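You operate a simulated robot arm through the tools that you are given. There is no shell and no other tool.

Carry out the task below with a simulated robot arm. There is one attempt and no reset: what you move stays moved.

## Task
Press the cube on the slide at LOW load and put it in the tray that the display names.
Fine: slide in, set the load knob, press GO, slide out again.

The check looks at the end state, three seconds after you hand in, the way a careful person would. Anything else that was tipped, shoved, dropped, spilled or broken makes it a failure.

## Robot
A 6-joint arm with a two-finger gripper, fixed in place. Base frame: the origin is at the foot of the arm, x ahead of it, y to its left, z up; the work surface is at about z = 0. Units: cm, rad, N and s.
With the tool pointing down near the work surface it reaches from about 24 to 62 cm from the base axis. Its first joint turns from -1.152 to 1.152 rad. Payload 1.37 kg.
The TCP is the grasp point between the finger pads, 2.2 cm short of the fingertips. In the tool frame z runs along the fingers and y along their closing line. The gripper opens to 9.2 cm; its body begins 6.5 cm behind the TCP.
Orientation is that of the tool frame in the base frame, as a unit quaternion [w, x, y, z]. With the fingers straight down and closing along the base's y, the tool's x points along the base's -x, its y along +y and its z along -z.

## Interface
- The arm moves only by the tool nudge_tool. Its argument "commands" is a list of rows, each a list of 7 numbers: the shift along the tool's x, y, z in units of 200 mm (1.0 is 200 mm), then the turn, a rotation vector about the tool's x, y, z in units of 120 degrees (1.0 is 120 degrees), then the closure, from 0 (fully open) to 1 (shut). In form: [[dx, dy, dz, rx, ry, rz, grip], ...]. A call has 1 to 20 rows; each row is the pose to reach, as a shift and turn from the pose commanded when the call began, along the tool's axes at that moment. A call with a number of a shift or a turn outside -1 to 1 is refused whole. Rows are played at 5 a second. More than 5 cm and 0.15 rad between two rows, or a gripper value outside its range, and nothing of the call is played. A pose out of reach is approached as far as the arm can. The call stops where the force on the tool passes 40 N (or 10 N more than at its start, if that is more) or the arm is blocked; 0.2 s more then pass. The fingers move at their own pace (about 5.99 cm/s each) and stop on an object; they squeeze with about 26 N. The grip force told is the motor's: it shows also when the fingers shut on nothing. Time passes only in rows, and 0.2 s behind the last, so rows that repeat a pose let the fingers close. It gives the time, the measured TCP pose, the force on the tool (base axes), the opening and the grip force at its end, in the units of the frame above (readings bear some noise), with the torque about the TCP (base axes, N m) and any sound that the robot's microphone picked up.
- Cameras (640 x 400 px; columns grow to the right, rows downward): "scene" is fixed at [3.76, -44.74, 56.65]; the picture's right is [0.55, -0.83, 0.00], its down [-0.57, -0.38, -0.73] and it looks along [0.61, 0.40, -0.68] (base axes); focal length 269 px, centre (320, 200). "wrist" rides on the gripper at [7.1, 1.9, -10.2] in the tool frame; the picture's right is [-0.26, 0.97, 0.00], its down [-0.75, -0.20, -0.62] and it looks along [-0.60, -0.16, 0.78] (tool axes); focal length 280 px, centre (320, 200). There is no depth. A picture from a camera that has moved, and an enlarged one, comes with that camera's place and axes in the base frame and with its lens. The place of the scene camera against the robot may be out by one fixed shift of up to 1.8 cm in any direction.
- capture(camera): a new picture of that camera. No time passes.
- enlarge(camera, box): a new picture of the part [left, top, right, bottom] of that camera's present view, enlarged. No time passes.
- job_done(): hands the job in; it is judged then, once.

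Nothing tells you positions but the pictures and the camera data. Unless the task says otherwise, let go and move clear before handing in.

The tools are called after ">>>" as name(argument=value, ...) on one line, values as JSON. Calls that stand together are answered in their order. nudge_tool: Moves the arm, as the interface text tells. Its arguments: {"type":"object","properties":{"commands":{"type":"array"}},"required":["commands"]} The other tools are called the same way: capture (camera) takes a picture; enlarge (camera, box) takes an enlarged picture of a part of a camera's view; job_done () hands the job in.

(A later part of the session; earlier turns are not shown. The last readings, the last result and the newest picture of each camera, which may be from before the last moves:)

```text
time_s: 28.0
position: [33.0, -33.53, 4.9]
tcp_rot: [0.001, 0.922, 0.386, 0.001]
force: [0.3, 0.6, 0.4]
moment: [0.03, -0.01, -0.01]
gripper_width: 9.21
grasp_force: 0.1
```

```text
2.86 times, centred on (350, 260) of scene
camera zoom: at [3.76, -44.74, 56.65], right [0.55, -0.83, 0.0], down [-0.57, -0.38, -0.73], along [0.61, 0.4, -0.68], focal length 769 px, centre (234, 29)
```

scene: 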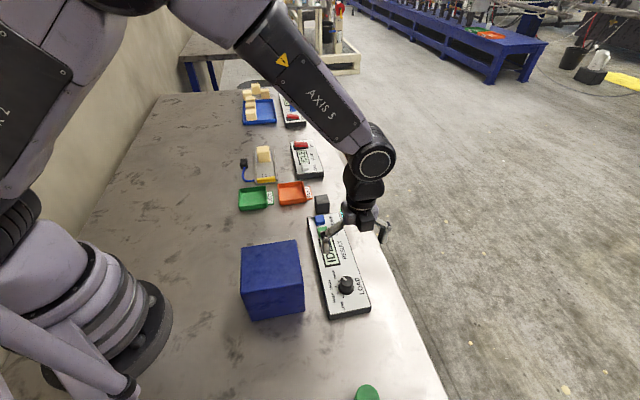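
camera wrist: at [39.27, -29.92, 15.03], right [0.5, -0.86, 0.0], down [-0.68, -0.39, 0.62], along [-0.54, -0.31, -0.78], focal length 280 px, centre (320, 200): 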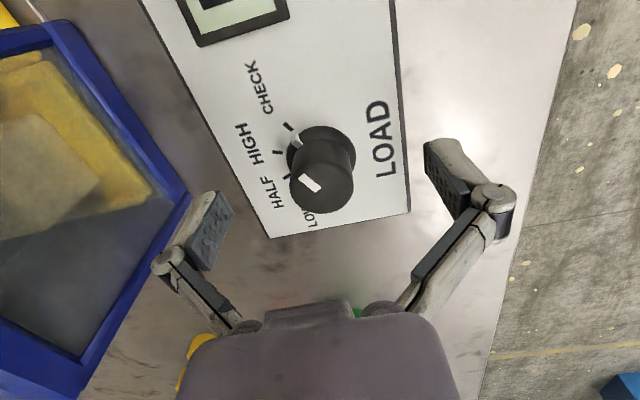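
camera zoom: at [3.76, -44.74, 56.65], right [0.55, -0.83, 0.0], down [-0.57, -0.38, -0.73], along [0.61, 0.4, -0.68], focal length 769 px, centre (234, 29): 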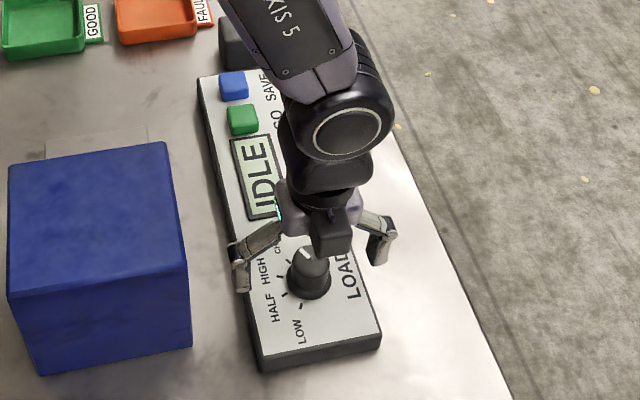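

>>> enlarge(camera="wrist", box=[240, 100, 400, 240])

```text
2.86 times, centred on (320, 170) of wrist
camera zoom: at [39.27, -29.92, 15.03], right [0.5, -0.86, 0.0], down [-0.68, -0.39, 0.62], along [-0.54, -0.31, -0.78], focal length 801 px, centre (320, 286)
```

zoom: 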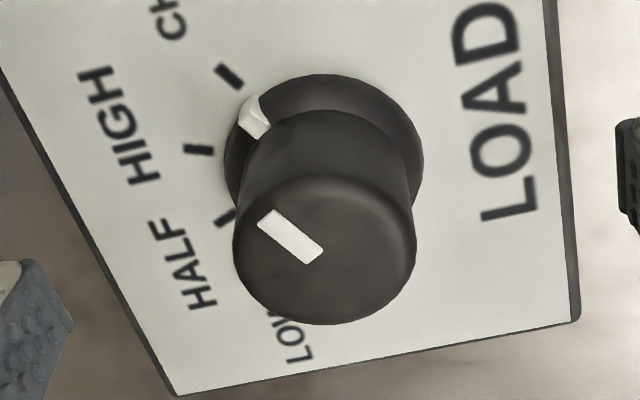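

The knob sits in the closing plane within 0.1 cm. I will make a small centring shift and close on it.

>>> nudge_tool(commands=[[0.004, 0.003, 0, 0, 0, 0, 0.4], [0.004, 0.003, 0, 0, 0, 0, 0.6], [0.004, 0.003, 0, 0, 0, 0, 0.75], [0.004, 0.003, 0, 0, 0, 0, 1], [0.004, 0.003, 0, 0, 0, 0, 1], [0.004, 0.003, 0, 0, 0, 0, 1]])

>>> capture(camera="wrist")

```text
time_s: 29.4
position: [33.1, -33.44, 4.74]
tcp_rot: [0.002, 0.923, 0.386, 0.001]
force: [5.8, -5.4, -4.5]
moment: [-0.18, -0.08, 0.0]
gripper_width: 3.38
grasp_force: 28.0
```

```text
taken
camera wrist: at [39.38, -29.94, 15.06], right [0.5, -0.86, 0.0], down [-0.68, -0.39, 0.62], along [-0.54, -0.32, -0.78], focal length 280 px, centre (320, 200)
```

wrist: 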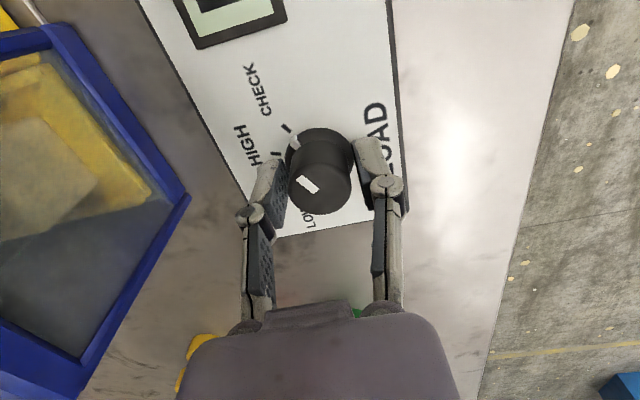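

The fingers closed at 3.4 cm, so they hold the wider skirt. I would rather hold the cap, so I will open a little, rise 0.7 cm and close again.

>>> nudge_tool(commands=[[0, 0.001, 0, 0, 0, 0, 0.5], [0, 0.002, 0, 0, 0, 0, 0.5], [0, 0.003, -0.02, 0, 0, 0, 0.5], [0, 0.003, -0.036, 0, 0, 0, 0.5], [0, 0.003, -0.036, 0, 0, 0, 0.75], [0, 0.003, -0.036, 0, 0, 0, 1], [0, 0.003, -0.036, 0, 0, 0, 1], [0, 0.003, -0.036, 0, 0, 0, 1]])

>>> capture(camera="wrist")

>>> enlarge(camera="scene", box=[290, 190, 410, 330])

```text
time_s: 31.2
position: [33.22, -33.65, 5.49]
tcp_rot: [0.0, 0.922, 0.386, 0.001]
force: [-5.7, 4.2, 7.7]
moment: [0.06, 0.13, 0.03]
gripper_width: 2.79
grasp_force: 27.8
```

```text
taken
camera wrist: at [39.37, -29.99, 15.82], right [0.5, -0.86, 0.0], down [-0.68, -0.39, 0.62], along [-0.54, -0.31, -0.78], focal length 280 px, centre (320, 200)
```

wrist: 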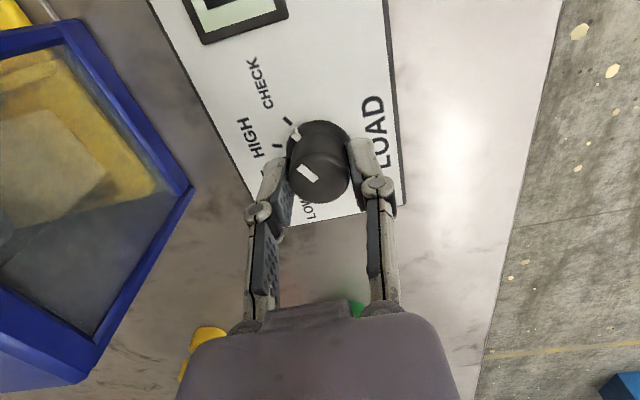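

```text
2.86 times, centred on (350, 260) of scene
camera zoom: at [3.75, -44.73, 56.66], right [0.55, -0.83, 0.0], down [-0.57, -0.38, -0.73], along [0.61, 0.4, -0.68], focal length 769 px, centre (234, 29)
```

zoom: 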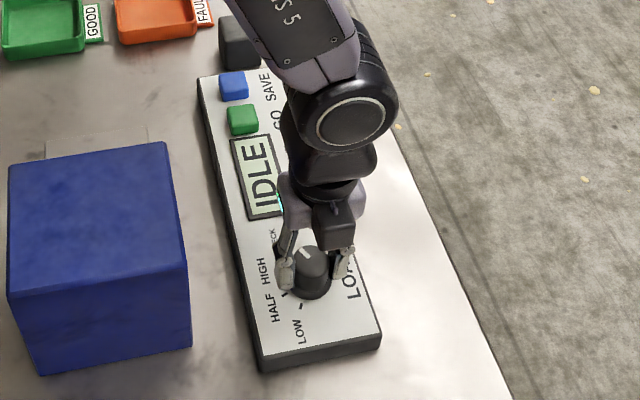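

The cap is held (2.8 cm wide). I will turn counter-clockwise toward LOW in stages and watch forces, starting with 24°.

>>> nudge_tool(commands=[[0, 0, 0, 0, 0, -0.04, 1], [0, 0, 0, 0, 0, -0.08, 1], [0, 0, 0, 0, 0, -0.12, 1], [0, 0, 0, 0, 0, -0.16, 1], [0, 0, 0, 0, 0, -0.2, 1]])

>>> capture(camera="wrist")

```text
time_s: 32.4
position: [33.12, -33.65, 5.54]
tcp_rot: [0.0, 0.821, 0.57, 0.0]
force: [-11.0, 0.4, 13.7]
moment: [0.28, 0.13, 0.01]
gripper_width: 2.76
grasp_force: 28.1
```

```text
taken
camera wrist: at [37.35, -27.74, 15.75], right [0.81, -0.58, 0.0], down [-0.46, -0.63, 0.62], along [-0.36, -0.51, -0.78], focal length 280 px, centre (320, 200)
```

wrist: 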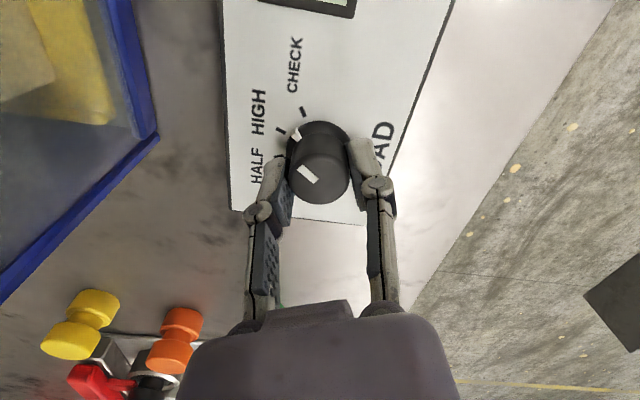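

The pointer turned with the gripper, and the forces are small. I will relieve them slightly and turn another 30°.

>>> nudge_tool(commands=[[0, -0.003, -0.002, 0, 0, 0, 1], [0, -0.004, -0.002, 0, 0, -0.05, 1], [0, -0.004, -0.002, 0, 0, -0.1, 1], [0, -0.004, -0.002, 0, 0, -0.15, 1], [0, -0.004, -0.002, 0, 0, -0.2, 1], [0, -0.004, -0.002, 0, 0, -0.25, 1]])

>>> capture(camera="wrist")

```text
time_s: 33.8
position: [33.32, -33.47, 5.67]
tcp_rot: [0.0, 0.646, 0.763, 0.0]
force: [15.7, -5.0, -22.8]
moment: [-0.18, -0.24, -0.02]
gripper_width: 2.77
grasp_force: 28.0
```

```text
taken
camera wrist: at [33.84, -26.36, 15.86], right [1.0, -0.1, 0.0], down [-0.08, -0.78, 0.63], along [-0.06, -0.62, -0.78], focal length 280 px, centre (320, 200)
```

wrist: 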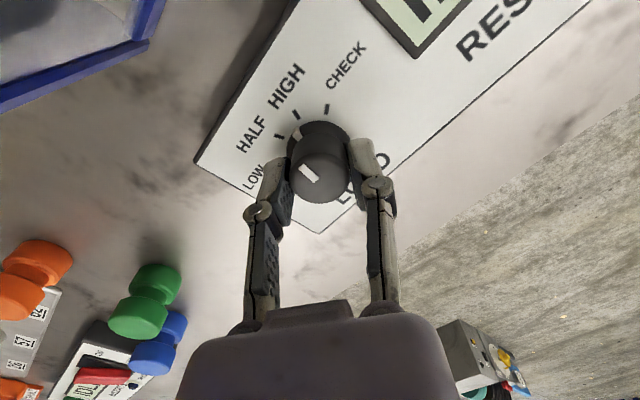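

The turning works. I will correct the small offsets and turn another 30°.

>>> nudge_tool(commands=[[-0.001, 0.003, 0.002, 0, 0, 0, 1], [-0.002, 0.004, 0.003, 0, 0, -0.05, 1], [-0.002, 0.004, 0.003, 0, 0, -0.1, 1], [-0.002, 0.004, 0.003, 0, 0, -0.15, 1], [-0.002, 0.004, 0.003, 0, 0, -0.2, 1], [-0.002, 0.004, 0.003, 0, 0, -0.25, 1]])

>>> capture(camera="wrist")

>>> enlarge(camera="scene", box=[290, 190, 410, 330])

```text
time_s: 35.2
position: [33.28, -33.57, 5.48]
tcp_rot: [0.0, 0.426, 0.905, 0.001]
force: [9.9, 20.3, 17.2]
moment: [0.8, -0.03, -0.05]
gripper_width: 2.75
grasp_force: 27.9
```

```text
taken
camera wrist: at [30.16, -27.01, 15.81], right [0.91, 0.41, 0.0], down [0.32, -0.71, 0.63], along [0.26, -0.57, -0.78], focal length 280 px, centre (320, 200)
```

wrist: 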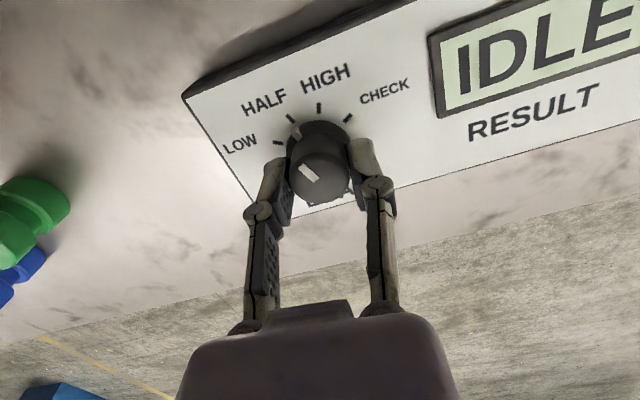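

```text
2.86 times, centred on (350, 260) of scene
camera zoom: at [3.75, -44.73, 56.66], right [0.55, -0.83, 0.0], down [-0.57, -0.38, -0.73], along [0.61, 0.4, -0.68], focal length 769 px, centre (234, 29)
```

zoom: 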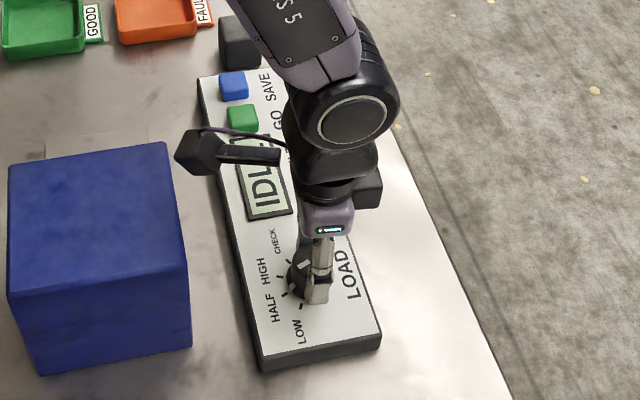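

The pointer is at about HALF after 84°. I will relieve the side load and turn the remaining 36°, in two parts.

>>> nudge_tool(commands=[[0.001, 0.003, -0.001, 0, 0, 0, 1], [0.002, 0.006, -0.0015, 0, 0, -0.04, 1], [0.002, 0.006, -0.0015, 0, 0, -0.08, 1], [0.002, 0.006, -0.0015, 0, 0, -0.12, 1], [0.002, 0.006, -0.0015, 0, 0, -0.16, 1]])

>>> capture(camera="wrist")

```text
time_s: 36.4
position: [33.28, -33.61, 5.39]
tcp_rot: [0.002, 0.27, 0.963, -0.001]
force: [22.3, 7.5, -6.5]
moment: [0.33, -0.02, -0.03]
gripper_width: 2.75
grasp_force: 28.4
```

```text
taken
camera wrist: at [28.14, -28.3, 15.76], right [0.73, 0.69, 0.0], down [0.53, -0.56, 0.63], along [0.43, -0.46, -0.78], focal length 280 px, centre (320, 200)
```

wrist: 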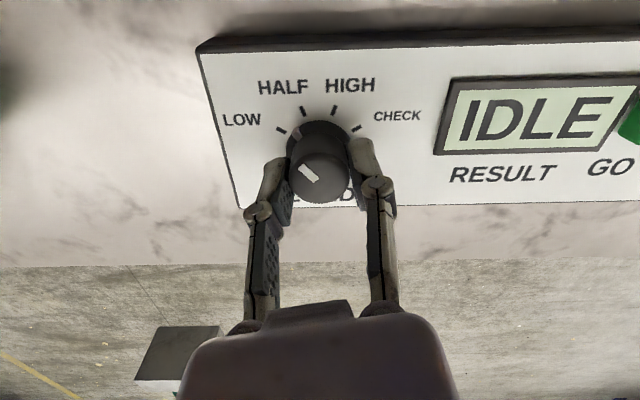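

>>> nudge_tool(commands=[[-0.002, 0.003, 0.0005, 0, 0, 0, 1], [-0.004, 0.005, 0.001, 0, 0, -0.035, 1], [-0.004, 0.005, 0.001, 0, 0, -0.07, 1], [-0.004, 0.005, 0.001, 0, 0, -0.105, 1], [-0.004, 0.005, 0.001, 0, 0, -0.14, 1], [-0.004, 0.005, 0.001, 0, 0, -0.14, 1]])

>>> capture(camera="wrist")

>>> enlarge(camera="wrist", box=[220, 50, 420, 220])

```text
time_s: 37.8
position: [33.28, -33.61, 5.57]
tcp_rot: [0.0, 0.126, 0.992, 0.0]
force: [5.1, -5.7, -13.8]
moment: [0.01, 0.18, -0.01]
gripper_width: 2.75
grasp_force: 28.2
```

```text
taken
camera wrist: at [26.86, -29.97, 15.82], right [0.5, 0.87, 0.0], down [0.68, -0.39, 0.63], along [0.54, -0.31, -0.78], focal length 280 px, centre (320, 200)
```

wrist: 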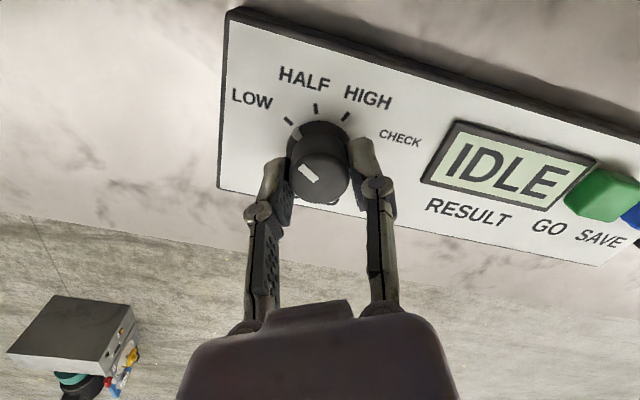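

```text
2.35 times, centred on (320, 135) of wrist
camera zoom: at [26.86, -29.97, 15.82], right [0.5, 0.87, 0.0], down [0.68, -0.39, 0.63], along [0.54, -0.31, -0.78], focal length 660 px, centre (320, 353)
```

zoom: 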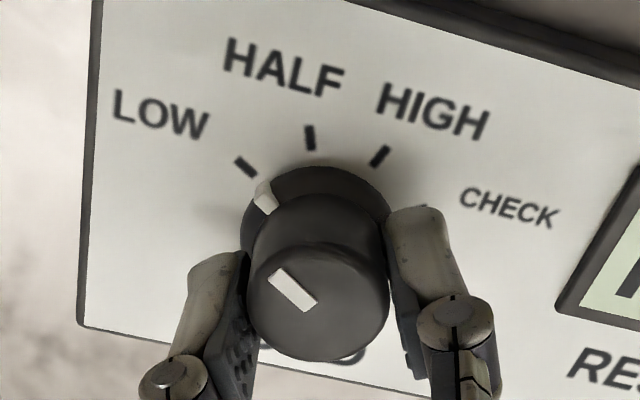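

The pointer now sits against the LOW tick just as it did against CHECK before. I will release the knob and lift off to confirm.

>>> nudge_tool(commands=[[0, 0, 0, 0, 0, 0, 0.7], [0, 0, 0, 0, 0, 0, 0.5], [0, 0, 0, 0, 0, 0, 0.5], [0, 0, -0.03, 0, 0, 0, 0.5], [0, 0, -0.1, 0, 0, 0, 0.5], [0, 0, -0.2, 0, 0, 0, 0.5], [0, 0, -0.32, 0, 0, 0, 0.5], [0, 0, -0.45, 0, 0, 0, 0.5], [0, 0, -0.45, 0, 0, 0, 0.5]])

>>> capture(camera="wrist")

>>> enlarge(camera="wrist", box=[220, 20, 420, 160])

>>> enlarge(camera="scene", box=[290, 190, 410, 330])

```text
time_s: 39.8
position: [33.43, -33.7, 14.41]
tcp_rot: [0.001, 0.126, 0.992, 0.0]
force: [0.2, -0.3, -0.4]
moment: [-0.01, 0.01, 0.02]
gripper_width: 4.6
grasp_force: 0.0
```

```text
taken
camera wrist: at [26.83, -30.14, 24.65], right [0.5, 0.87, 0.0], down [0.68, -0.39, 0.63], along [0.54, -0.31, -0.78], focal length 280 px, centre (320, 200)
```

wrist: 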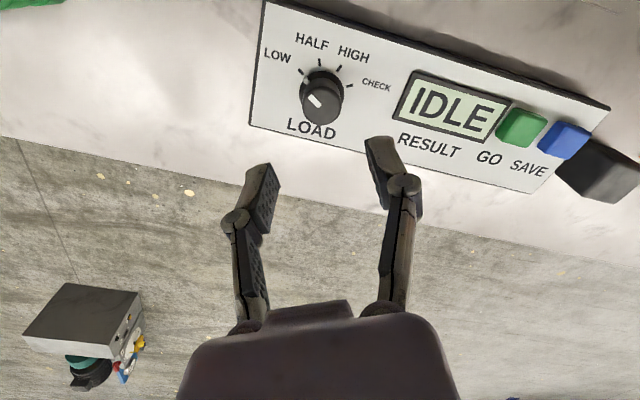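

```text
2.86 times, centred on (320, 90) of wrist
camera zoom: at [26.83, -30.14, 24.65], right [0.5, 0.87, 0.0], down [0.68, -0.39, 0.63], along [0.54, -0.31, -0.78], focal length 801 px, centre (320, 514)
```

zoom: 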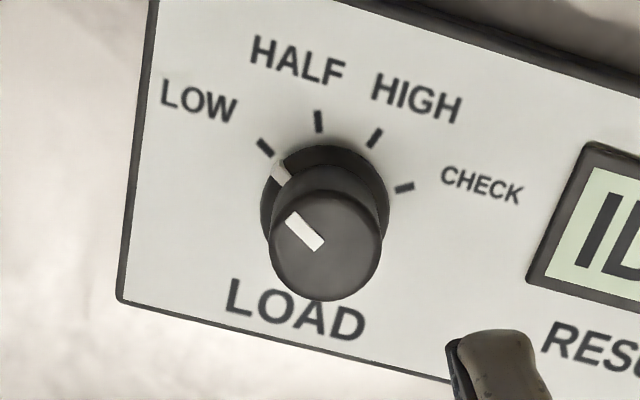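

```text
2.86 times, centred on (350, 260) of scene
camera zoom: at [3.76, -44.74, 56.65], right [0.55, -0.83, 0.0], down [-0.57, -0.38, -0.73], along [0.61, 0.4, -0.68], focal length 769 px, centre (234, 29)
```

zoom: 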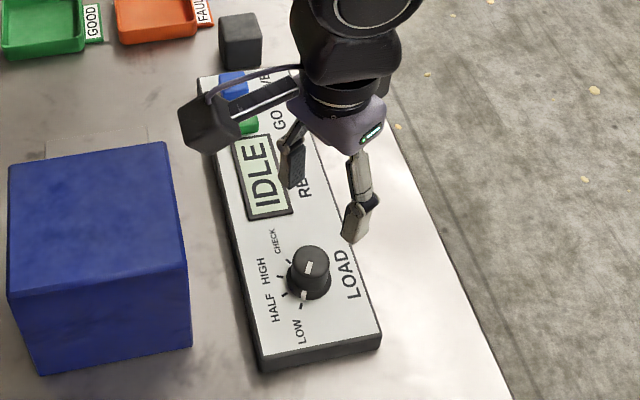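

The knob pointer is on LOW. Next is the GO button near (43.2, -20.8): I will raise, turn the wrist back, close the fingers and move above it.

>>> nudge_tool(commands=[[-0.0212, 0.0499, -0.03, 0, 0, 0.0667, 0.7], [-0.0424, 0.0998, -0.06, 0, 0, 0.1333, 1], [-0.0635, 0.1497, -0.1, 0, 0, 0.2, 1], [-0.0847, 0.1996, -0.1, 0, 0, 0.2667, 1], [-0.1059, 0.2495, -0.1, 0, 0, 0.3333, 1], [-0.1271, 0.2994, -0.1, 0, 0, 0.4, 1], [-0.1483, 0.3493, -0.1, 0, 0, 0.4667, 1], [-0.1694, 0.3992, -0.1, 0, 0, 0.5333, 1], [-0.1906, 0.4491, -0.1, 0, 0, 0.6, 1], [-0.2118, 0.499, -0.1, 0, 0, 0.6667, 1], [-0.233, 0.5489, -0.1, 0, 0, 0.7333, 1], [-0.2542, 0.5988, -0.1, 0, 0, 0.8, 1], [-0.2753, 0.6487, -0.1, 0, 0, 0.8667, 1], [-0.2965, 0.6986, -0.1, 0, 0, 0.9333, 1], [-0.3177, 0.7485, -0.1, 0, 0, 1.0, 1], [-0.3177, 0.7485, -0.1, 0, 0, 1.0, 1]])

>>> capture(camera="wrist")

>>> capture(camera="scene")

```text
time_s: 43.2
position: [43.38, -20.58, 16.39]
tcp_rot: [0.0, 0.923, 0.385, 0.001]
force: [-0.2, 0.1, -0.3]
moment: [-0.02, 0.01, 0.04]
gripper_width: 0.01
grasp_force: 25.8
```

```text
taken
camera wrist: at [49.58, -17.03, 26.68], right [0.5, -0.86, 0.0], down [-0.68, -0.39, 0.62], along [-0.54, -0.31, -0.78], focal length 280 px, centre (320, 200)
```

wrist: 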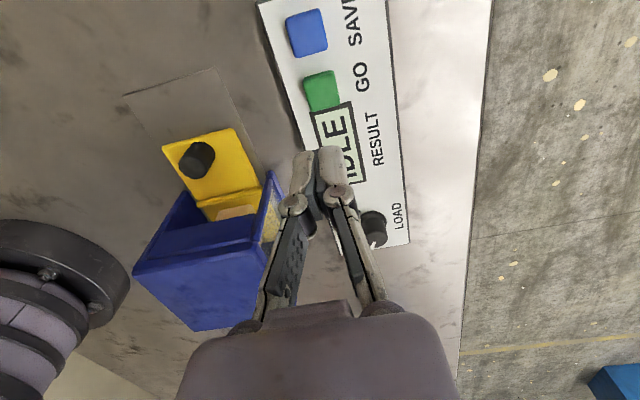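

```text
taken
```

scene: 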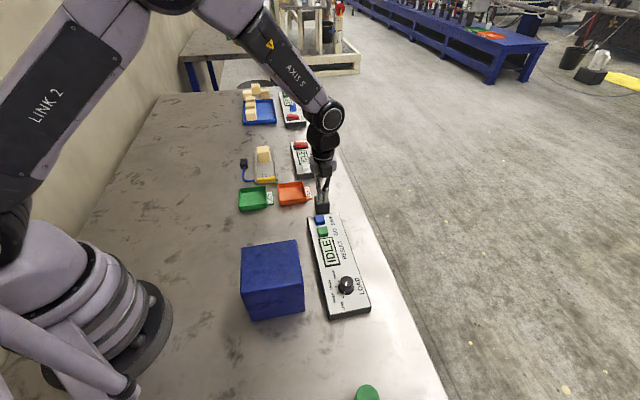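

The closed fingertips are nearly above GO. I will enlarge to fix the button's centre and height.

>>> enlarge(camera="wrist", box=[260, 0, 420, 200])

>>> enlarge(camera="scene", box=[290, 150, 380, 270])

```text
2.00 times, centred on (340, 100) of wrist
camera zoom: at [49.58, -17.03, 26.68], right [0.5, -0.86, 0.0], down [-0.68, -0.39, 0.62], along [-0.54, -0.31, -0.78], focal length 561 px, centre (280, 400)
```

zoom: 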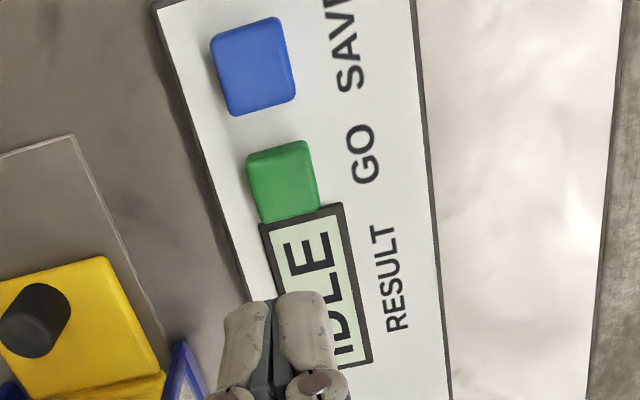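

```text
3.33 times, centred on (335, 210) of scene
camera zoom: at [3.76, -44.74, 56.65], right [0.55, -0.83, 0.0], down [-0.57, -0.38, -0.73], along [0.61, 0.4, -0.68], focal length 898 px, centre (270, 167)
```

zoom: 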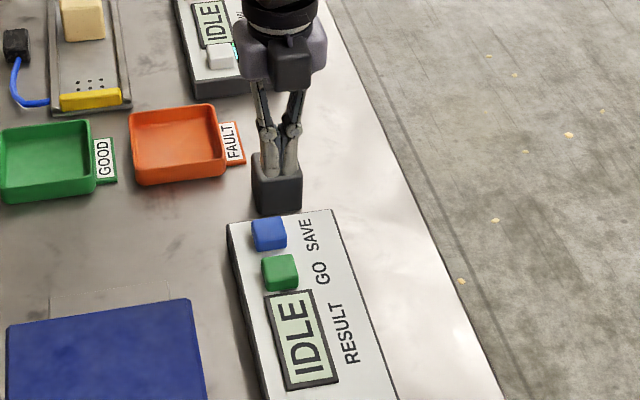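

GO is about 0.3 cm off the tool axis. I will correct that and descend to just above the button.

>>> nudge_tool(commands=[[-0.006, 0.004, 0.1, 0, 0, 0, 1], [-0.013, 0.0085, 0.2, 0, 0, 0, 1], [-0.013, 0.0085, 0.3, 0, 0, 0, 1], [-0.013, 0.0085, 0.4, 0, 0, 0, 1], [-0.013, 0.0085, 0.49, 0, 0, 0, 1], [-0.013, 0.0085, 0.49, 0, 0, 0, 1]])

>>> enlarge(camera="wrist", box=[240, 60, 440, 220])

>>> enlarge(camera="scene", box=[290, 170, 370, 270])

```text
time_s: 44.6
position: [43.15, -20.91, 6.61]
tcp_rot: [0.0, 0.923, 0.386, 0.001]
force: [0.3, -0.4, 0.1]
moment: [0.01, 0.0, 0.02]
gripper_width: 0.02
grasp_force: 25.8
```

```text
2.50 times, centred on (340, 140) of wrist
camera zoom: at [49.41, -17.3, 16.87], right [0.5, -0.86, 0.0], down [-0.68, -0.39, 0.62], along [-0.54, -0.31, -0.78], focal length 701 px, centre (270, 350)
```

zoom: 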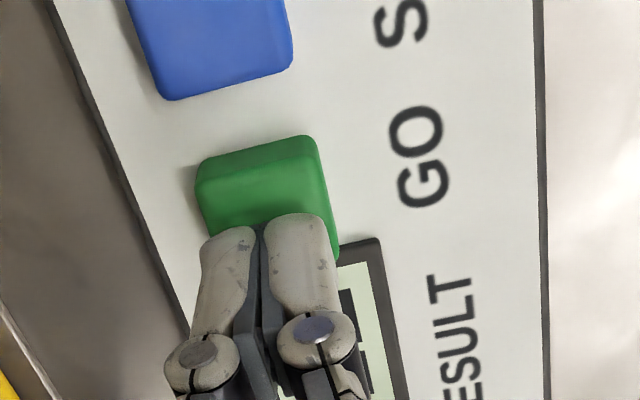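

```text
4.00 times, centred on (330, 220) of scene
camera zoom: at [3.76, -44.74, 56.65], right [0.55, -0.83, 0.0], down [-0.57, -0.38, -0.73], along [0.61, 0.4, -0.68], focal length 1077 px, centre (280, 120)
```

zoom: 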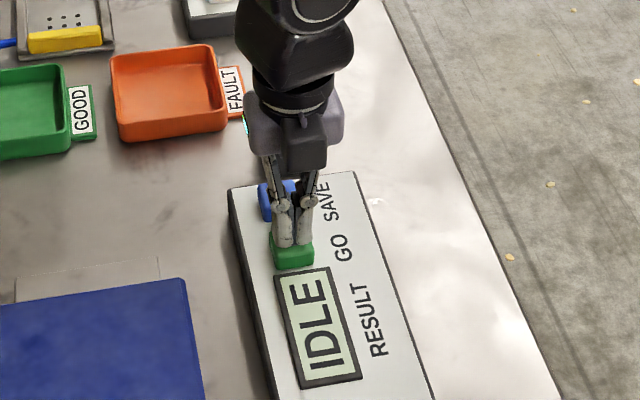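

The tips are right above GO. I will lower slowly until I feel contact.

>>> nudge_tool(commands=[[0, 0, 0.015, 0, 0, 0, 1], [0, 0, 0.03, 0, 0, 0, 1], [0, 0, 0.045, 0, 0, 0, 1], [0, 0, 0.055, 0, 0, 0, 1], [0, 0, 0.06, 0, 0, 0, 1]])

>>> enlarge(camera="wrist", box=[240, 60, 440, 220])

```text
time_s: 45.8
position: [43.32, -21.04, 5.64]
tcp_rot: [0.0, 0.923, 0.386, 0.002]
force: [0.3, -1.2, 1.5]
moment: [-0.03, -0.02, 0.01]
gripper_width: 0.61
grasp_force: 28.2
heard: click
```

```text
2.50 times, centred on (340, 140) of wrist
camera zoom: at [49.54, -17.37, 15.89], right [0.5, -0.86, 0.0], down [-0.68, -0.39, 0.62], along [-0.54, -0.31, -0.78], focal length 701 px, centre (270, 350)
```

zoom: 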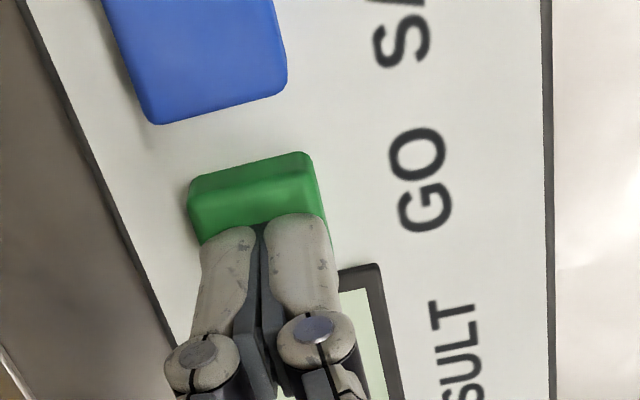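

A click was heard, so GO was pressed. I will lift off and read the display.

>>> nudge_tool(commands=[[0, 0, -0.02, 0, 0, 0, 1], [0.02, 0, -0.1, 0, 0, 0, 1], [0.08, 0, -0.2, 0, 0, 0, 1], [0.16, 0, -0.3, 0, 0, 0, 1], [0.24, 0, -0.4, 0, 0, 0, 1], [0.24, 0, -0.4, 0, 0, 0, 1]])

>>> capture(camera="wrist")

>>> enlarge(camera="scene", box=[230, 190, 390, 330])

```text
time_s: 47.2
position: [46.72, -17.4, 13.48]
tcp_rot: [0.001, 0.923, 0.386, 0.001]
force: [0.2, 0.4, 0.2]
moment: [0.04, 0.01, 0.0]
gripper_width: 0.0
grasp_force: 28.2
```

```text
taken
camera wrist: at [52.98, -13.79, 23.78], right [0.5, -0.86, 0.0], down [-0.68, -0.39, 0.62], along [-0.54, -0.31, -0.78], focal length 280 px, centre (320, 200)
```

wrist: 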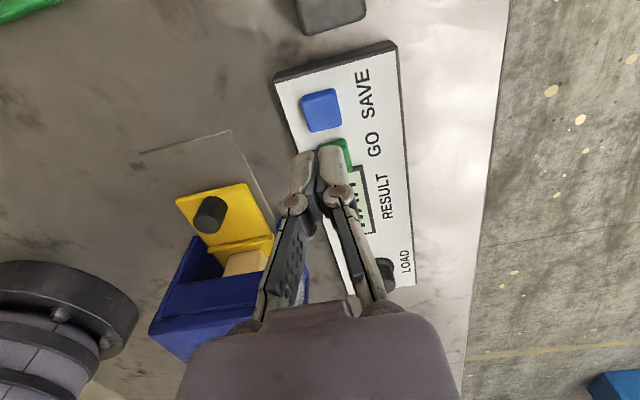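

```text
2.86 times, centred on (310, 260) of scene
camera zoom: at [3.76, -44.74, 56.65], right [0.55, -0.83, 0.0], down [-0.57, -0.38, -0.73], along [0.61, 0.4, -0.68], focal length 769 px, centre (349, 29)
```

zoom: 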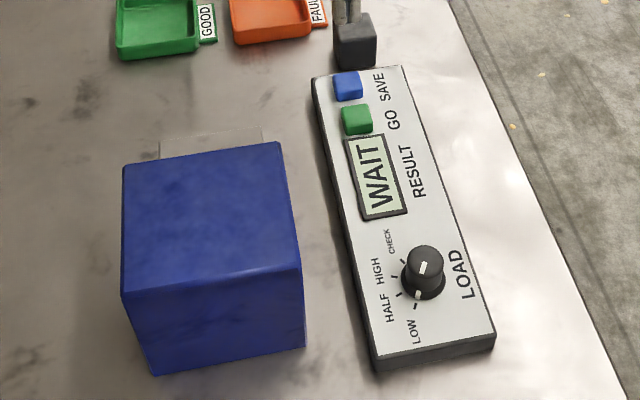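

The display shows WAIT and the knob is on LOW. I will hold still and look again.

>>> nudge_tool(commands=[[0, 0, 0, 0, 0, 0, 1], [0, 0, 0, 0, 0, 0, 1], [0, 0, 0, 0, 0, 0, 1], [0, 0, 0, 0, 0, 0, 1], [0, 0, 0, 0, 0, 0, 1], [0, 0, 0, 0, 0, 0, 1], [0, 0, 0, 0, 0, 0, 1], [0, 0, 0, 0, 0, 0, 1]])

>>> enlarge(camera="scene", box=[230, 190, 390, 330])

```text
time_s: 49.0
position: [46.68, -17.43, 13.57]
tcp_rot: [0.0, 0.922, 0.387, 0.002]
force: [0.4, 0.7, 0.8]
moment: [0.02, 0.01, 0.0]
gripper_width: 0.01
grasp_force: 28.0
```

```text
2.86 times, centred on (310, 260) of scene
camera zoom: at [3.76, -44.74, 56.65], right [0.55, -0.83, 0.0], down [-0.57, -0.38, -0.73], along [0.61, 0.4, -0.68], focal length 769 px, centre (349, 29)
```

zoom: 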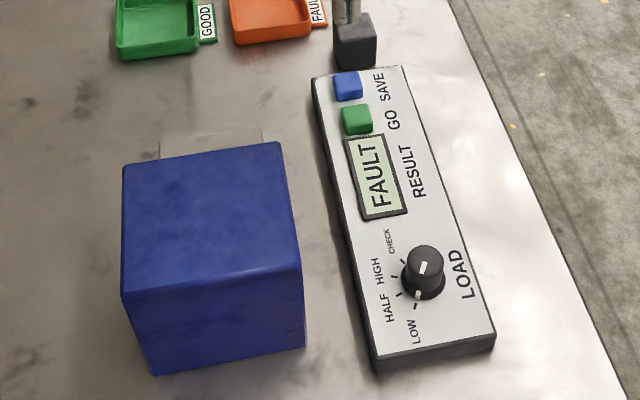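

The display reads FAULT. I will look once more with the other camera as I go back over the post to slide the carriage out.

>>> nudge_tool(commands=[[0, -0.05, -0.05, 0, 0, 0, 0.8], [0, -0.15, -0.1, 0, 0, 0, 0.5], [0, -0.27, -0.12, 0, 0, 0, 0.3], [-0.04, -0.39, -0.12, 0, 0, 0, 0.3], [-0.12, -0.5, -0.12, 0, 0, 0, 0.3], [-0.22, -0.6, -0.12, 0, 0, 0, 0.3], [-0.32, -0.65, -0.12, 0, 0, 0, 0.3], [-0.4, -0.665, -0.12, 0, 0, 0, 0.3], [-0.41, -0.665, -0.12, 0, 0, 0, 0.3], [-0.41, -0.665, -0.12, 0, 0, 0, 0.3]])

>>> capture(camera="wrist")

>>> capture(camera="scene")

```text
time_s: 51.2
position: [31.47, -13.96, 15.95]
tcp_rot: [0.0, 0.922, 0.386, 0.001]
force: [0.2, -1.1, -0.6]
moment: [0.01, 0.0, 0.02]
gripper_width: 6.44
grasp_force: 0.0
```

```text
taken
camera wrist: at [37.62, -10.34, 26.2], right [0.5, -0.86, 0.0], down [-0.68, -0.39, 0.62], along [-0.54, -0.31, -0.78], focal length 280 px, centre (320, 200)
```

wrist: 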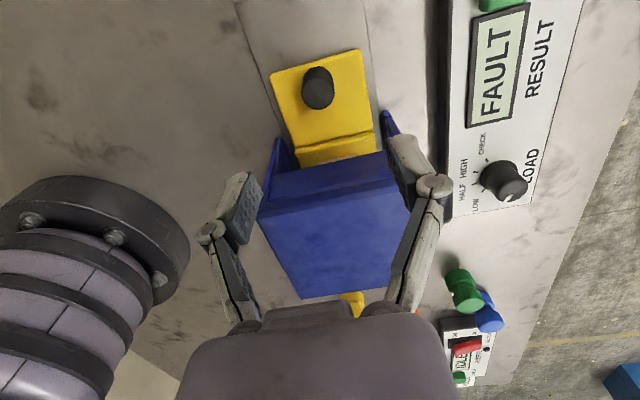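

```text
taken
```

scene: 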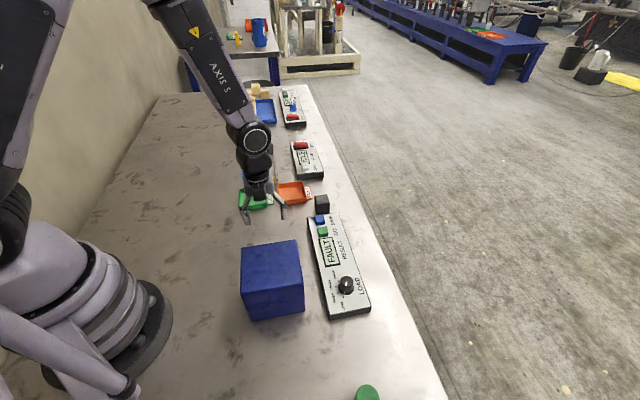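

FAULT still shows, on both cameras. I will fix the post's position from this view and grip it again.

>>> enlarge(camera="wrist", box=[240, 40, 400, 180])

```text
2.86 times, centred on (320, 110) of wrist
camera zoom: at [37.62, -10.34, 26.2], right [0.5, -0.86, 0.0], down [-0.68, -0.39, 0.62], along [-0.54, -0.31, -0.78], focal length 801 px, centre (320, 457)
```

zoom: 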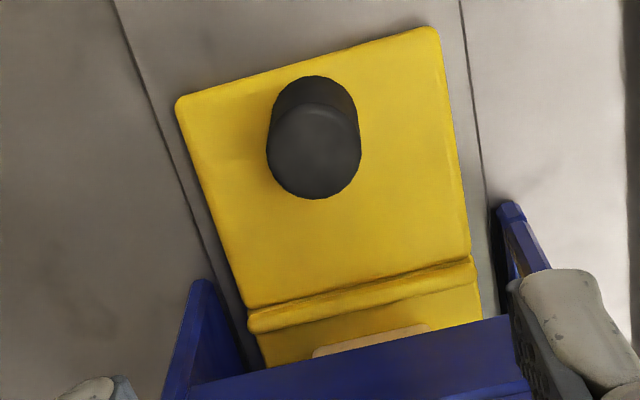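

The post is about 0.55 cm toward me from the tool axis. I will shift, descend, and close on it.

>>> nudge_tool(commands=[[0.01, -0.001, 0.1, 0, 0, 0, 0.3], [0.02, -0.002, 0.2, 0, 0, 0, 0.3], [0.028, -0.002, 0.3, 0, 0, 0, 0.3], [0.028, -0.002, 0.4, 0, 0, 0, 0.3], [0.028, -0.002, 0.48, 0, 0, 0, 0.3], [0.028, -0.002, 0.53, 0, 0, 0, 0.3], [0.028, -0.002, 0.557, 0, 0, 0, 0.3], [0.028, -0.002, 0.557, 0, 0, 0, 0.3]])

>>> capture(camera="wrist")

```text
time_s: 53.0
position: [31.85, -13.6, 4.87]
tcp_rot: [0.001, 0.922, 0.386, 0.001]
force: [0.6, -0.1, 0.5]
moment: [0.01, -0.01, 0.01]
gripper_width: 6.45
grasp_force: 0.0
```

```text
taken
camera wrist: at [38.08, -10.03, 15.08], right [0.5, -0.86, 0.0], down [-0.68, -0.39, 0.62], along [-0.54, -0.31, -0.78], focal length 280 px, centre (320, 200)
```

wrist: 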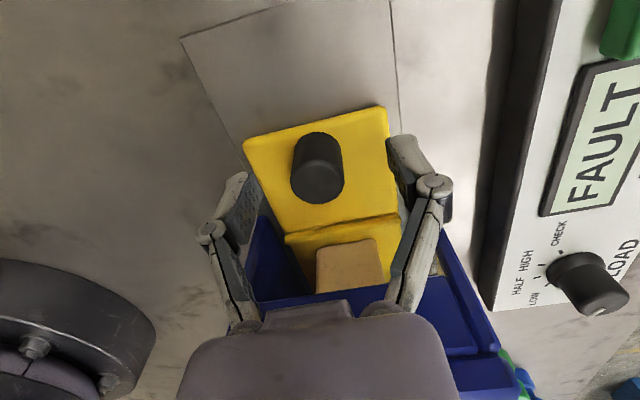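

The post is between the fingers. I will close, with a tiny sideways correction.

>>> nudge_tool(commands=[[0, -0.005, 0, 0, 0, 0, 0.5], [0, -0.005, 0, 0, 0, 0, 0.7], [0, -0.005, 0, 0, 0, 0, 1], [0, -0.005, 0, 0, 0, 0, 1], [0, -0.005, 0, 0, 0, 0, 1]])

```text
time_s: 54.2
position: [31.7, -13.55, 4.78]
tcp_rot: [-0.002, 0.923, 0.386, -0.001]
force: [-5.4, 5.6, 4.4]
moment: [0.08, 0.1, -0.05]
gripper_width: 2.54
grasp_force: 27.9
```

The post is held again with small forces. I will pull the slide out in stages.

>>> nudge_tool(commands=[[0, -0.002, 0, 0, 0, 0, 1], [0.005, -0.0025, 0, 0, 0, 0, 1], [0.02, -0.0025, 0, 0, 0, 0, 1], [0.04, -0.0025, 0, 0, 0, 0, 1], [0.06, -0.0025, 0, 0, 0, 0, 1], [0.08, -0.0025, 0, 0, 0, 0, 1], [0.1, -0.0025, 0, 0, 0, 0, 1]])

>>> capture(camera="wrist")

```text
time_s: 55.8
position: [33.16, -12.06, 4.88]
tcp_rot: [0.0, 0.923, 0.385, 0.002]
force: [4.7, -5.1, -24.0]
moment: [-0.02, -0.1, 0.02]
gripper_width: 2.56
grasp_force: 27.9
```

```text
taken
camera wrist: at [39.38, -8.43, 15.13], right [0.5, -0.86, 0.0], down [-0.68, -0.39, 0.62], along [-0.54, -0.31, -0.78], focal length 280 px, centre (320, 200)
```

wrist: 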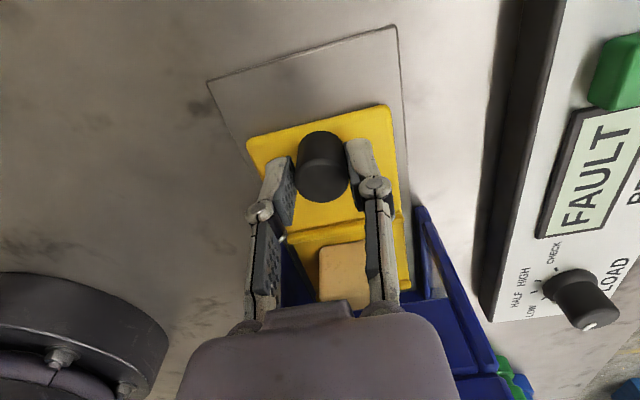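

The slide and cube come out together. I will lower a touch and continue.

>>> nudge_tool(commands=[[0, 0.001, 0.003, 0, 0, 0, 1], [0.01, 0.0015, 0.0035, 0, 0, 0, 1], [0.03, 0.0015, 0.0035, 0, 0, 0, 1], [0.05, 0.0015, 0.0035, 0, 0, 0, 1], [0.07, 0.0015, 0.0035, 0, 0, 0, 1], [0.09, 0.0015, 0.0035, 0, 0, 0, 1], [0.11, 0.0015, 0.0035, 0, 0, 0, 1], [0.13, 0.0015, 0.0035, 0, 0, 0, 1]])

```text
time_s: 57.6
position: [34.94, -10.37, 4.75]
tcp_rot: [0.001, 0.923, 0.386, 0.001]
force: [-2.2, 2.1, 13.9]
moment: [-0.1, 0.29, -0.01]
gripper_width: 2.57
grasp_force: 28.1
```

>>> nudge_tool(commands=[[0, -0.0005, -0.002, 0, 0, 0, 1], [0.01, -0.0005, -0.0025, 0, 0, 0, 1], [0.03, 0, -0.0025, 0, 0, 0, 1], [0.05, 0, -0.0025, 0, 0, 0, 1], [0.07, 0, -0.0025, 0, 0, 0, 1], [0.09, 0, -0.0025, 0, 0, 0, 1], [0.11, 0, -0.0025, 0, 0, 0, 1], [0.13, 0, -0.0025, 0, 0, 0, 1]])

>>> capture(camera="wrist")

```text
time_s: 59.4
position: [36.84, -8.3, 4.75]
tcp_rot: [0.0, 0.923, 0.386, 0.001]
force: [6.6, -7.5, -13.1]
moment: [-0.32, 0.11, 0.03]
gripper_width: 2.56
grasp_force: 27.8
```

```text
taken
camera wrist: at [43.03, -4.78, 15.04], right [0.5, -0.86, 0.0], down [-0.68, -0.39, 0.62], along [-0.54, -0.31, -0.78], focal length 280 px, centre (320, 200)
```

wrist: 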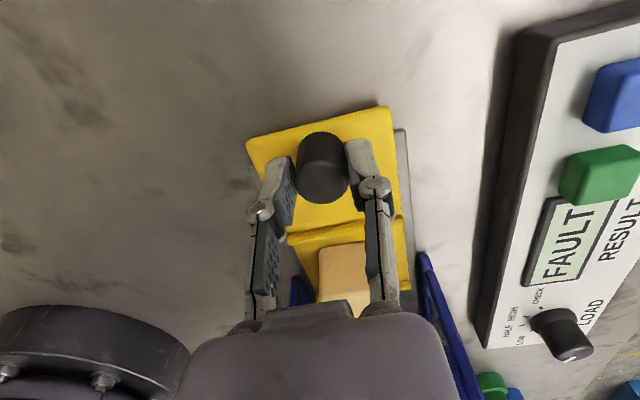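

>>> nudge_tool(commands=[[0, 0.002, 0.001, 0, 0, 0, 1], [0.01, 0.003, 0.0015, 0, 0, 0, 1], [0.03, 0.0035, 0.0015, 0, 0, 0, 1], [0.05, 0.004, 0.0015, 0, 0, 0, 1], [0.07, 0.0045, 0.0015, 0, 0, 0, 1], [0.09, 0.005, 0.0015, 0, 0, 0, 1], [0.11, 0.0055, 0.0015, 0, 0, 0, 1], [0.13, 0.006, 0.0015, 0, 0, 0, 1], [0.145, 0.0065, 0.0015, 0, 0, 0, 1]])

```text
time_s: 61.4
position: [38.76, -6.62, 4.7]
tcp_rot: [0.0, 0.923, 0.386, 0.0]
force: [-5.7, 4.0, 22.4]
moment: [0.03, 0.22, -0.03]
gripper_width: 2.58
grasp_force: 28.2
```

>>> nudge_tool(commands=[[0, -0.001, -0.003, 0, 0, 0, 1], [0.01, -0.002, -0.0035, 0, 0, 0, 1], [0.025, -0.002, -0.0035, 0, 0, 0, 1], [0.04, -0.002, -0.0035, 0, 0, 0, 1], [0.055, -0.002, -0.0035, 0, 0, 0, 1], [0.065, -0.002, -0.0035, 0, 0, 0, 1]])

>>> capture(camera="wrist")

>>> enlarge(camera="scene", box=[210, 170, 370, 330])

```text
time_s: 62.8
position: [39.78, -5.45, 4.79]
tcp_rot: [0.0, 0.922, 0.386, 0.002]
force: [6.1, -3.9, -17.9]
moment: [0.05, -0.29, 0.03]
gripper_width: 2.55
grasp_force: 27.8
```

```text
taken
camera wrist: at [45.99, -1.83, 14.96], right [0.5, -0.86, 0.0], down [-0.68, -0.39, 0.62], along [-0.54, -0.31, -0.78], focal length 280 px, centre (320, 200)
```

wrist: 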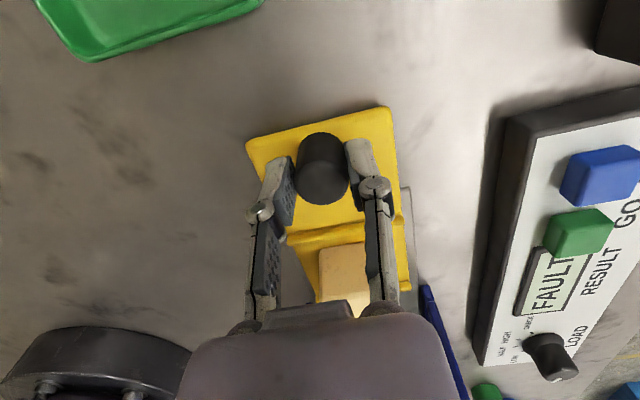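

```text
2.50 times, centred on (290, 250) of scene
camera zoom: at [3.76, -44.74, 56.65], right [0.55, -0.83, 0.0], down [-0.57, -0.38, -0.73], along [0.61, 0.4, -0.68], focal length 673 px, centre (395, 75)
```

zoom: 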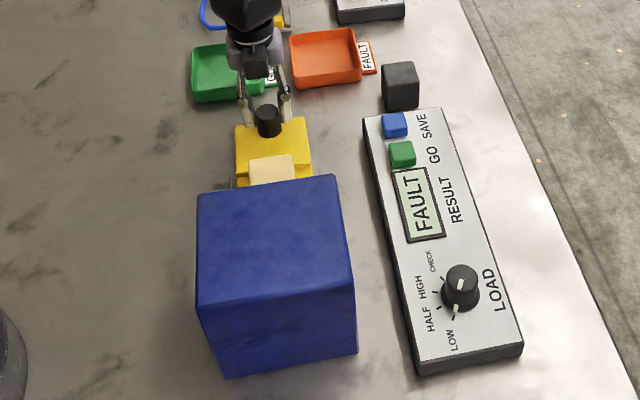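

The slide is nearly at its starting place. I will pull gently a little further to feel the stop.

>>> nudge_tool(commands=[[0, -0.0005, 0.002, 0, 0, 0, 1], [0.005, 0, 0.002, 0, 0, 0, 1], [0.01, 0, 0.002, 0, 0, 0, 1], [0.014, 0, 0.002, 0, 0, 0, 1]])

```text
time_s: 63.8
position: [39.87, -5.36, 4.66]
tcp_rot: [0.0, 0.923, 0.385, -0.001]
force: [-2.0, -21.8, -18.0]
moment: [-0.29, 0.06, 0.01]
gripper_width: 2.54
grasp_force: 27.8
```

The stop is felt (about 17 N back along the slide), so the slide is fully out. I will release and lift.

>>> nudge_tool(commands=[[-0.003, 0, 0, 0, 0, 0, 0.7], [-0.003, 0, 0, 0, 0, 0, 0.5], [-0.003, 0, 0, 0, 0, 0, 0.5], [-0.003, 0, 0, 0, 0, 0, 0.5], [-0.003, 0, -0.03, 0, 0, 0, 0.5], [-0.003, 0, -0.1, 0, 0, 0, 0.5], [-0.003, 0, -0.2, 0, 0, 0, 0.5], [-0.003, 0, -0.32, 0, 0, 0, 0.5], [-0.003, 0, -0.45, 0, 0, 0, 0.5], [-0.003, 0, -0.5, 0, 0, 0, 0.5]])

>>> capture(camera="wrist")

>>> enlarge(camera="scene", box=[210, 150, 370, 300])

```text
time_s: 66.0
position: [39.82, -5.18, 14.72]
tcp_rot: [0.0, 0.923, 0.386, 0.001]
force: [-0.2, 0.5, 0.0]
moment: [0.0, 0.02, 0.02]
gripper_width: 4.61
grasp_force: 0.0
```

```text
taken
camera wrist: at [46.09, -1.59, 24.92], right [0.5, -0.86, 0.0], down [-0.68, -0.39, 0.62], along [-0.54, -0.31, -0.78], focal length 280 px, centre (320, 200)
```

wrist: 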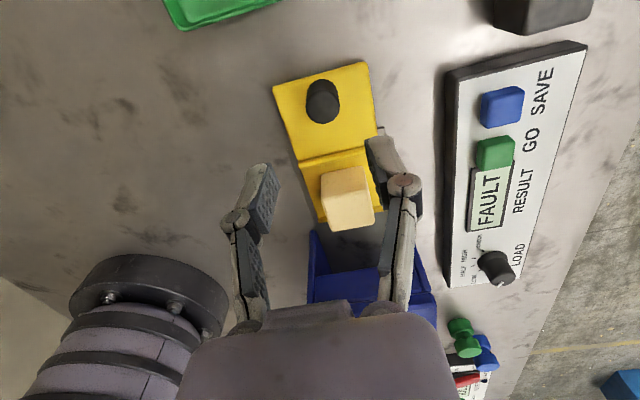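

```text
2.67 times, centred on (290, 225) of scene
camera zoom: at [3.76, -44.74, 56.65], right [0.55, -0.83, 0.0], down [-0.57, -0.38, -0.73], along [0.61, 0.4, -0.68], focal length 718 px, centre (400, 133)
```

zoom: 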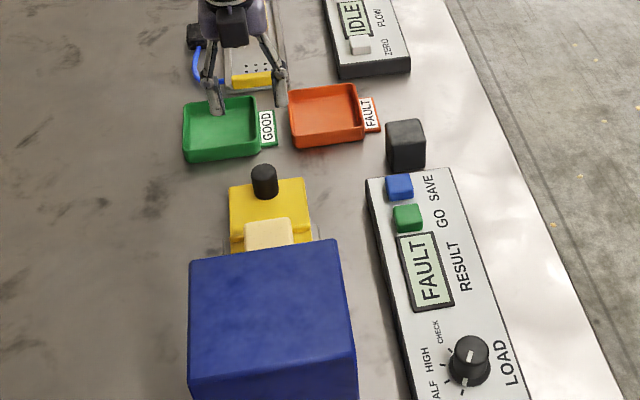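

The slide is back out with the cube on it, and FAULT still shows. I will enlarge the cube to get its position for the pick-up.

>>> enlarge(camera="wrist", box=[270, 120, 430, 260])

>>> enlarge(camera="scene", box=[230, 140, 350, 230])

```text
2.86 times, centred on (350, 190) of wrist
camera zoom: at [46.09, -1.59, 24.92], right [0.5, -0.86, 0.0], down [-0.68, -0.39, 0.62], along [-0.54, -0.31, -0.78], focal length 801 px, centre (234, 229)
```

zoom: 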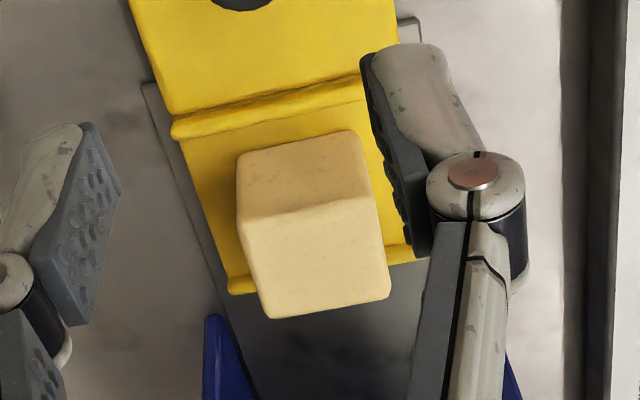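

```text
4.44 times, centred on (290, 185) of scene
camera zoom: at [3.76, -44.74, 56.65], right [0.55, -0.83, 0.0], down [-0.57, -0.38, -0.73], along [0.61, 0.4, -0.68], focal length 1197 px, centre (453, 267)
```

zoom: 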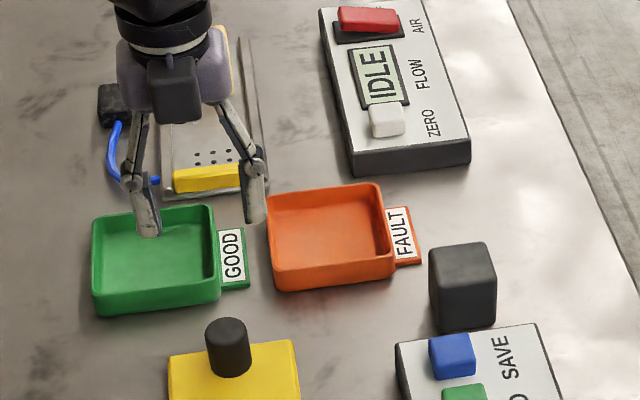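

The cube's centre is about 9.6 cm along the slide from my TCP and about 0.2 cm sideways, with its top at z ≈ 5.6. I will move over it and come partly down.

>>> nudge_tool(commands=[[-0.08, 0.002, -0.02, 0, 0, 0, 0.25], [-0.18, 0.004, -0.02, 0, 0, 0, 0.25], [-0.28, 0.006, -0.02, 0, 0, 0, 0.25], [-0.38, 0.008, -0.02, 0, 0, 0, 0.25], [-0.46, 0.0095, -0.02, 0, 0, 0, 0.25], [-0.48, 0.0095, 0, 0, 0, 0, 0.25], [-0.48, 0.0095, 0.1, 0, 0, 0, 0.25], [-0.48, 0.0095, 0.2, 0, 0, 0, 0.25], [-0.48, 0.0095, 0.2, 0, 0, 0, 0.25]])

>>> capture(camera="wrist")

>>> enlarge(camera="wrist", box=[200, 60, 440, 240])

```text
time_s: 68.0
position: [33.3, -12.04, 10.59]
tcp_rot: [0.0, 0.922, 0.386, 0.001]
force: [-0.1, 1.0, -0.3]
moment: [0.01, -0.01, 0.0]
gripper_width: 6.93
grasp_force: 0.1
```

```text
taken
camera wrist: at [39.62, -8.42, 20.83], right [0.5, -0.86, 0.0], down [-0.68, -0.39, 0.62], along [-0.54, -0.31, -0.78], focal length 280 px, centre (320, 200)
```

wrist: 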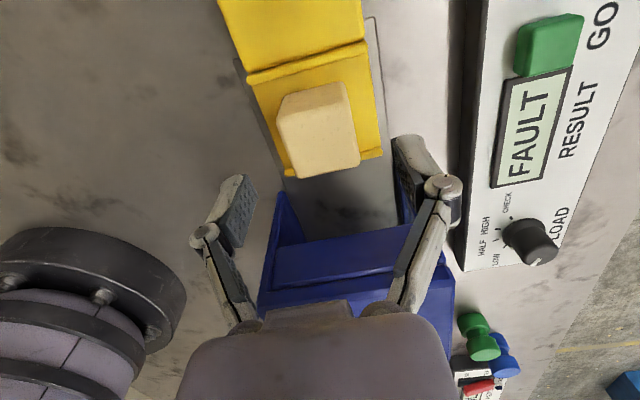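

```text
2.22 times, centred on (320, 150) of wrist
camera zoom: at [39.62, -8.42, 20.83], right [0.5, -0.86, 0.0], down [-0.68, -0.39, 0.62], along [-0.54, -0.31, -0.78], focal length 623 px, centre (320, 311)
```

zoom: 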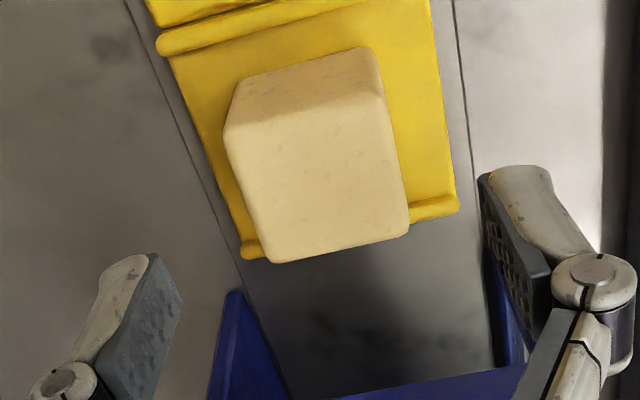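

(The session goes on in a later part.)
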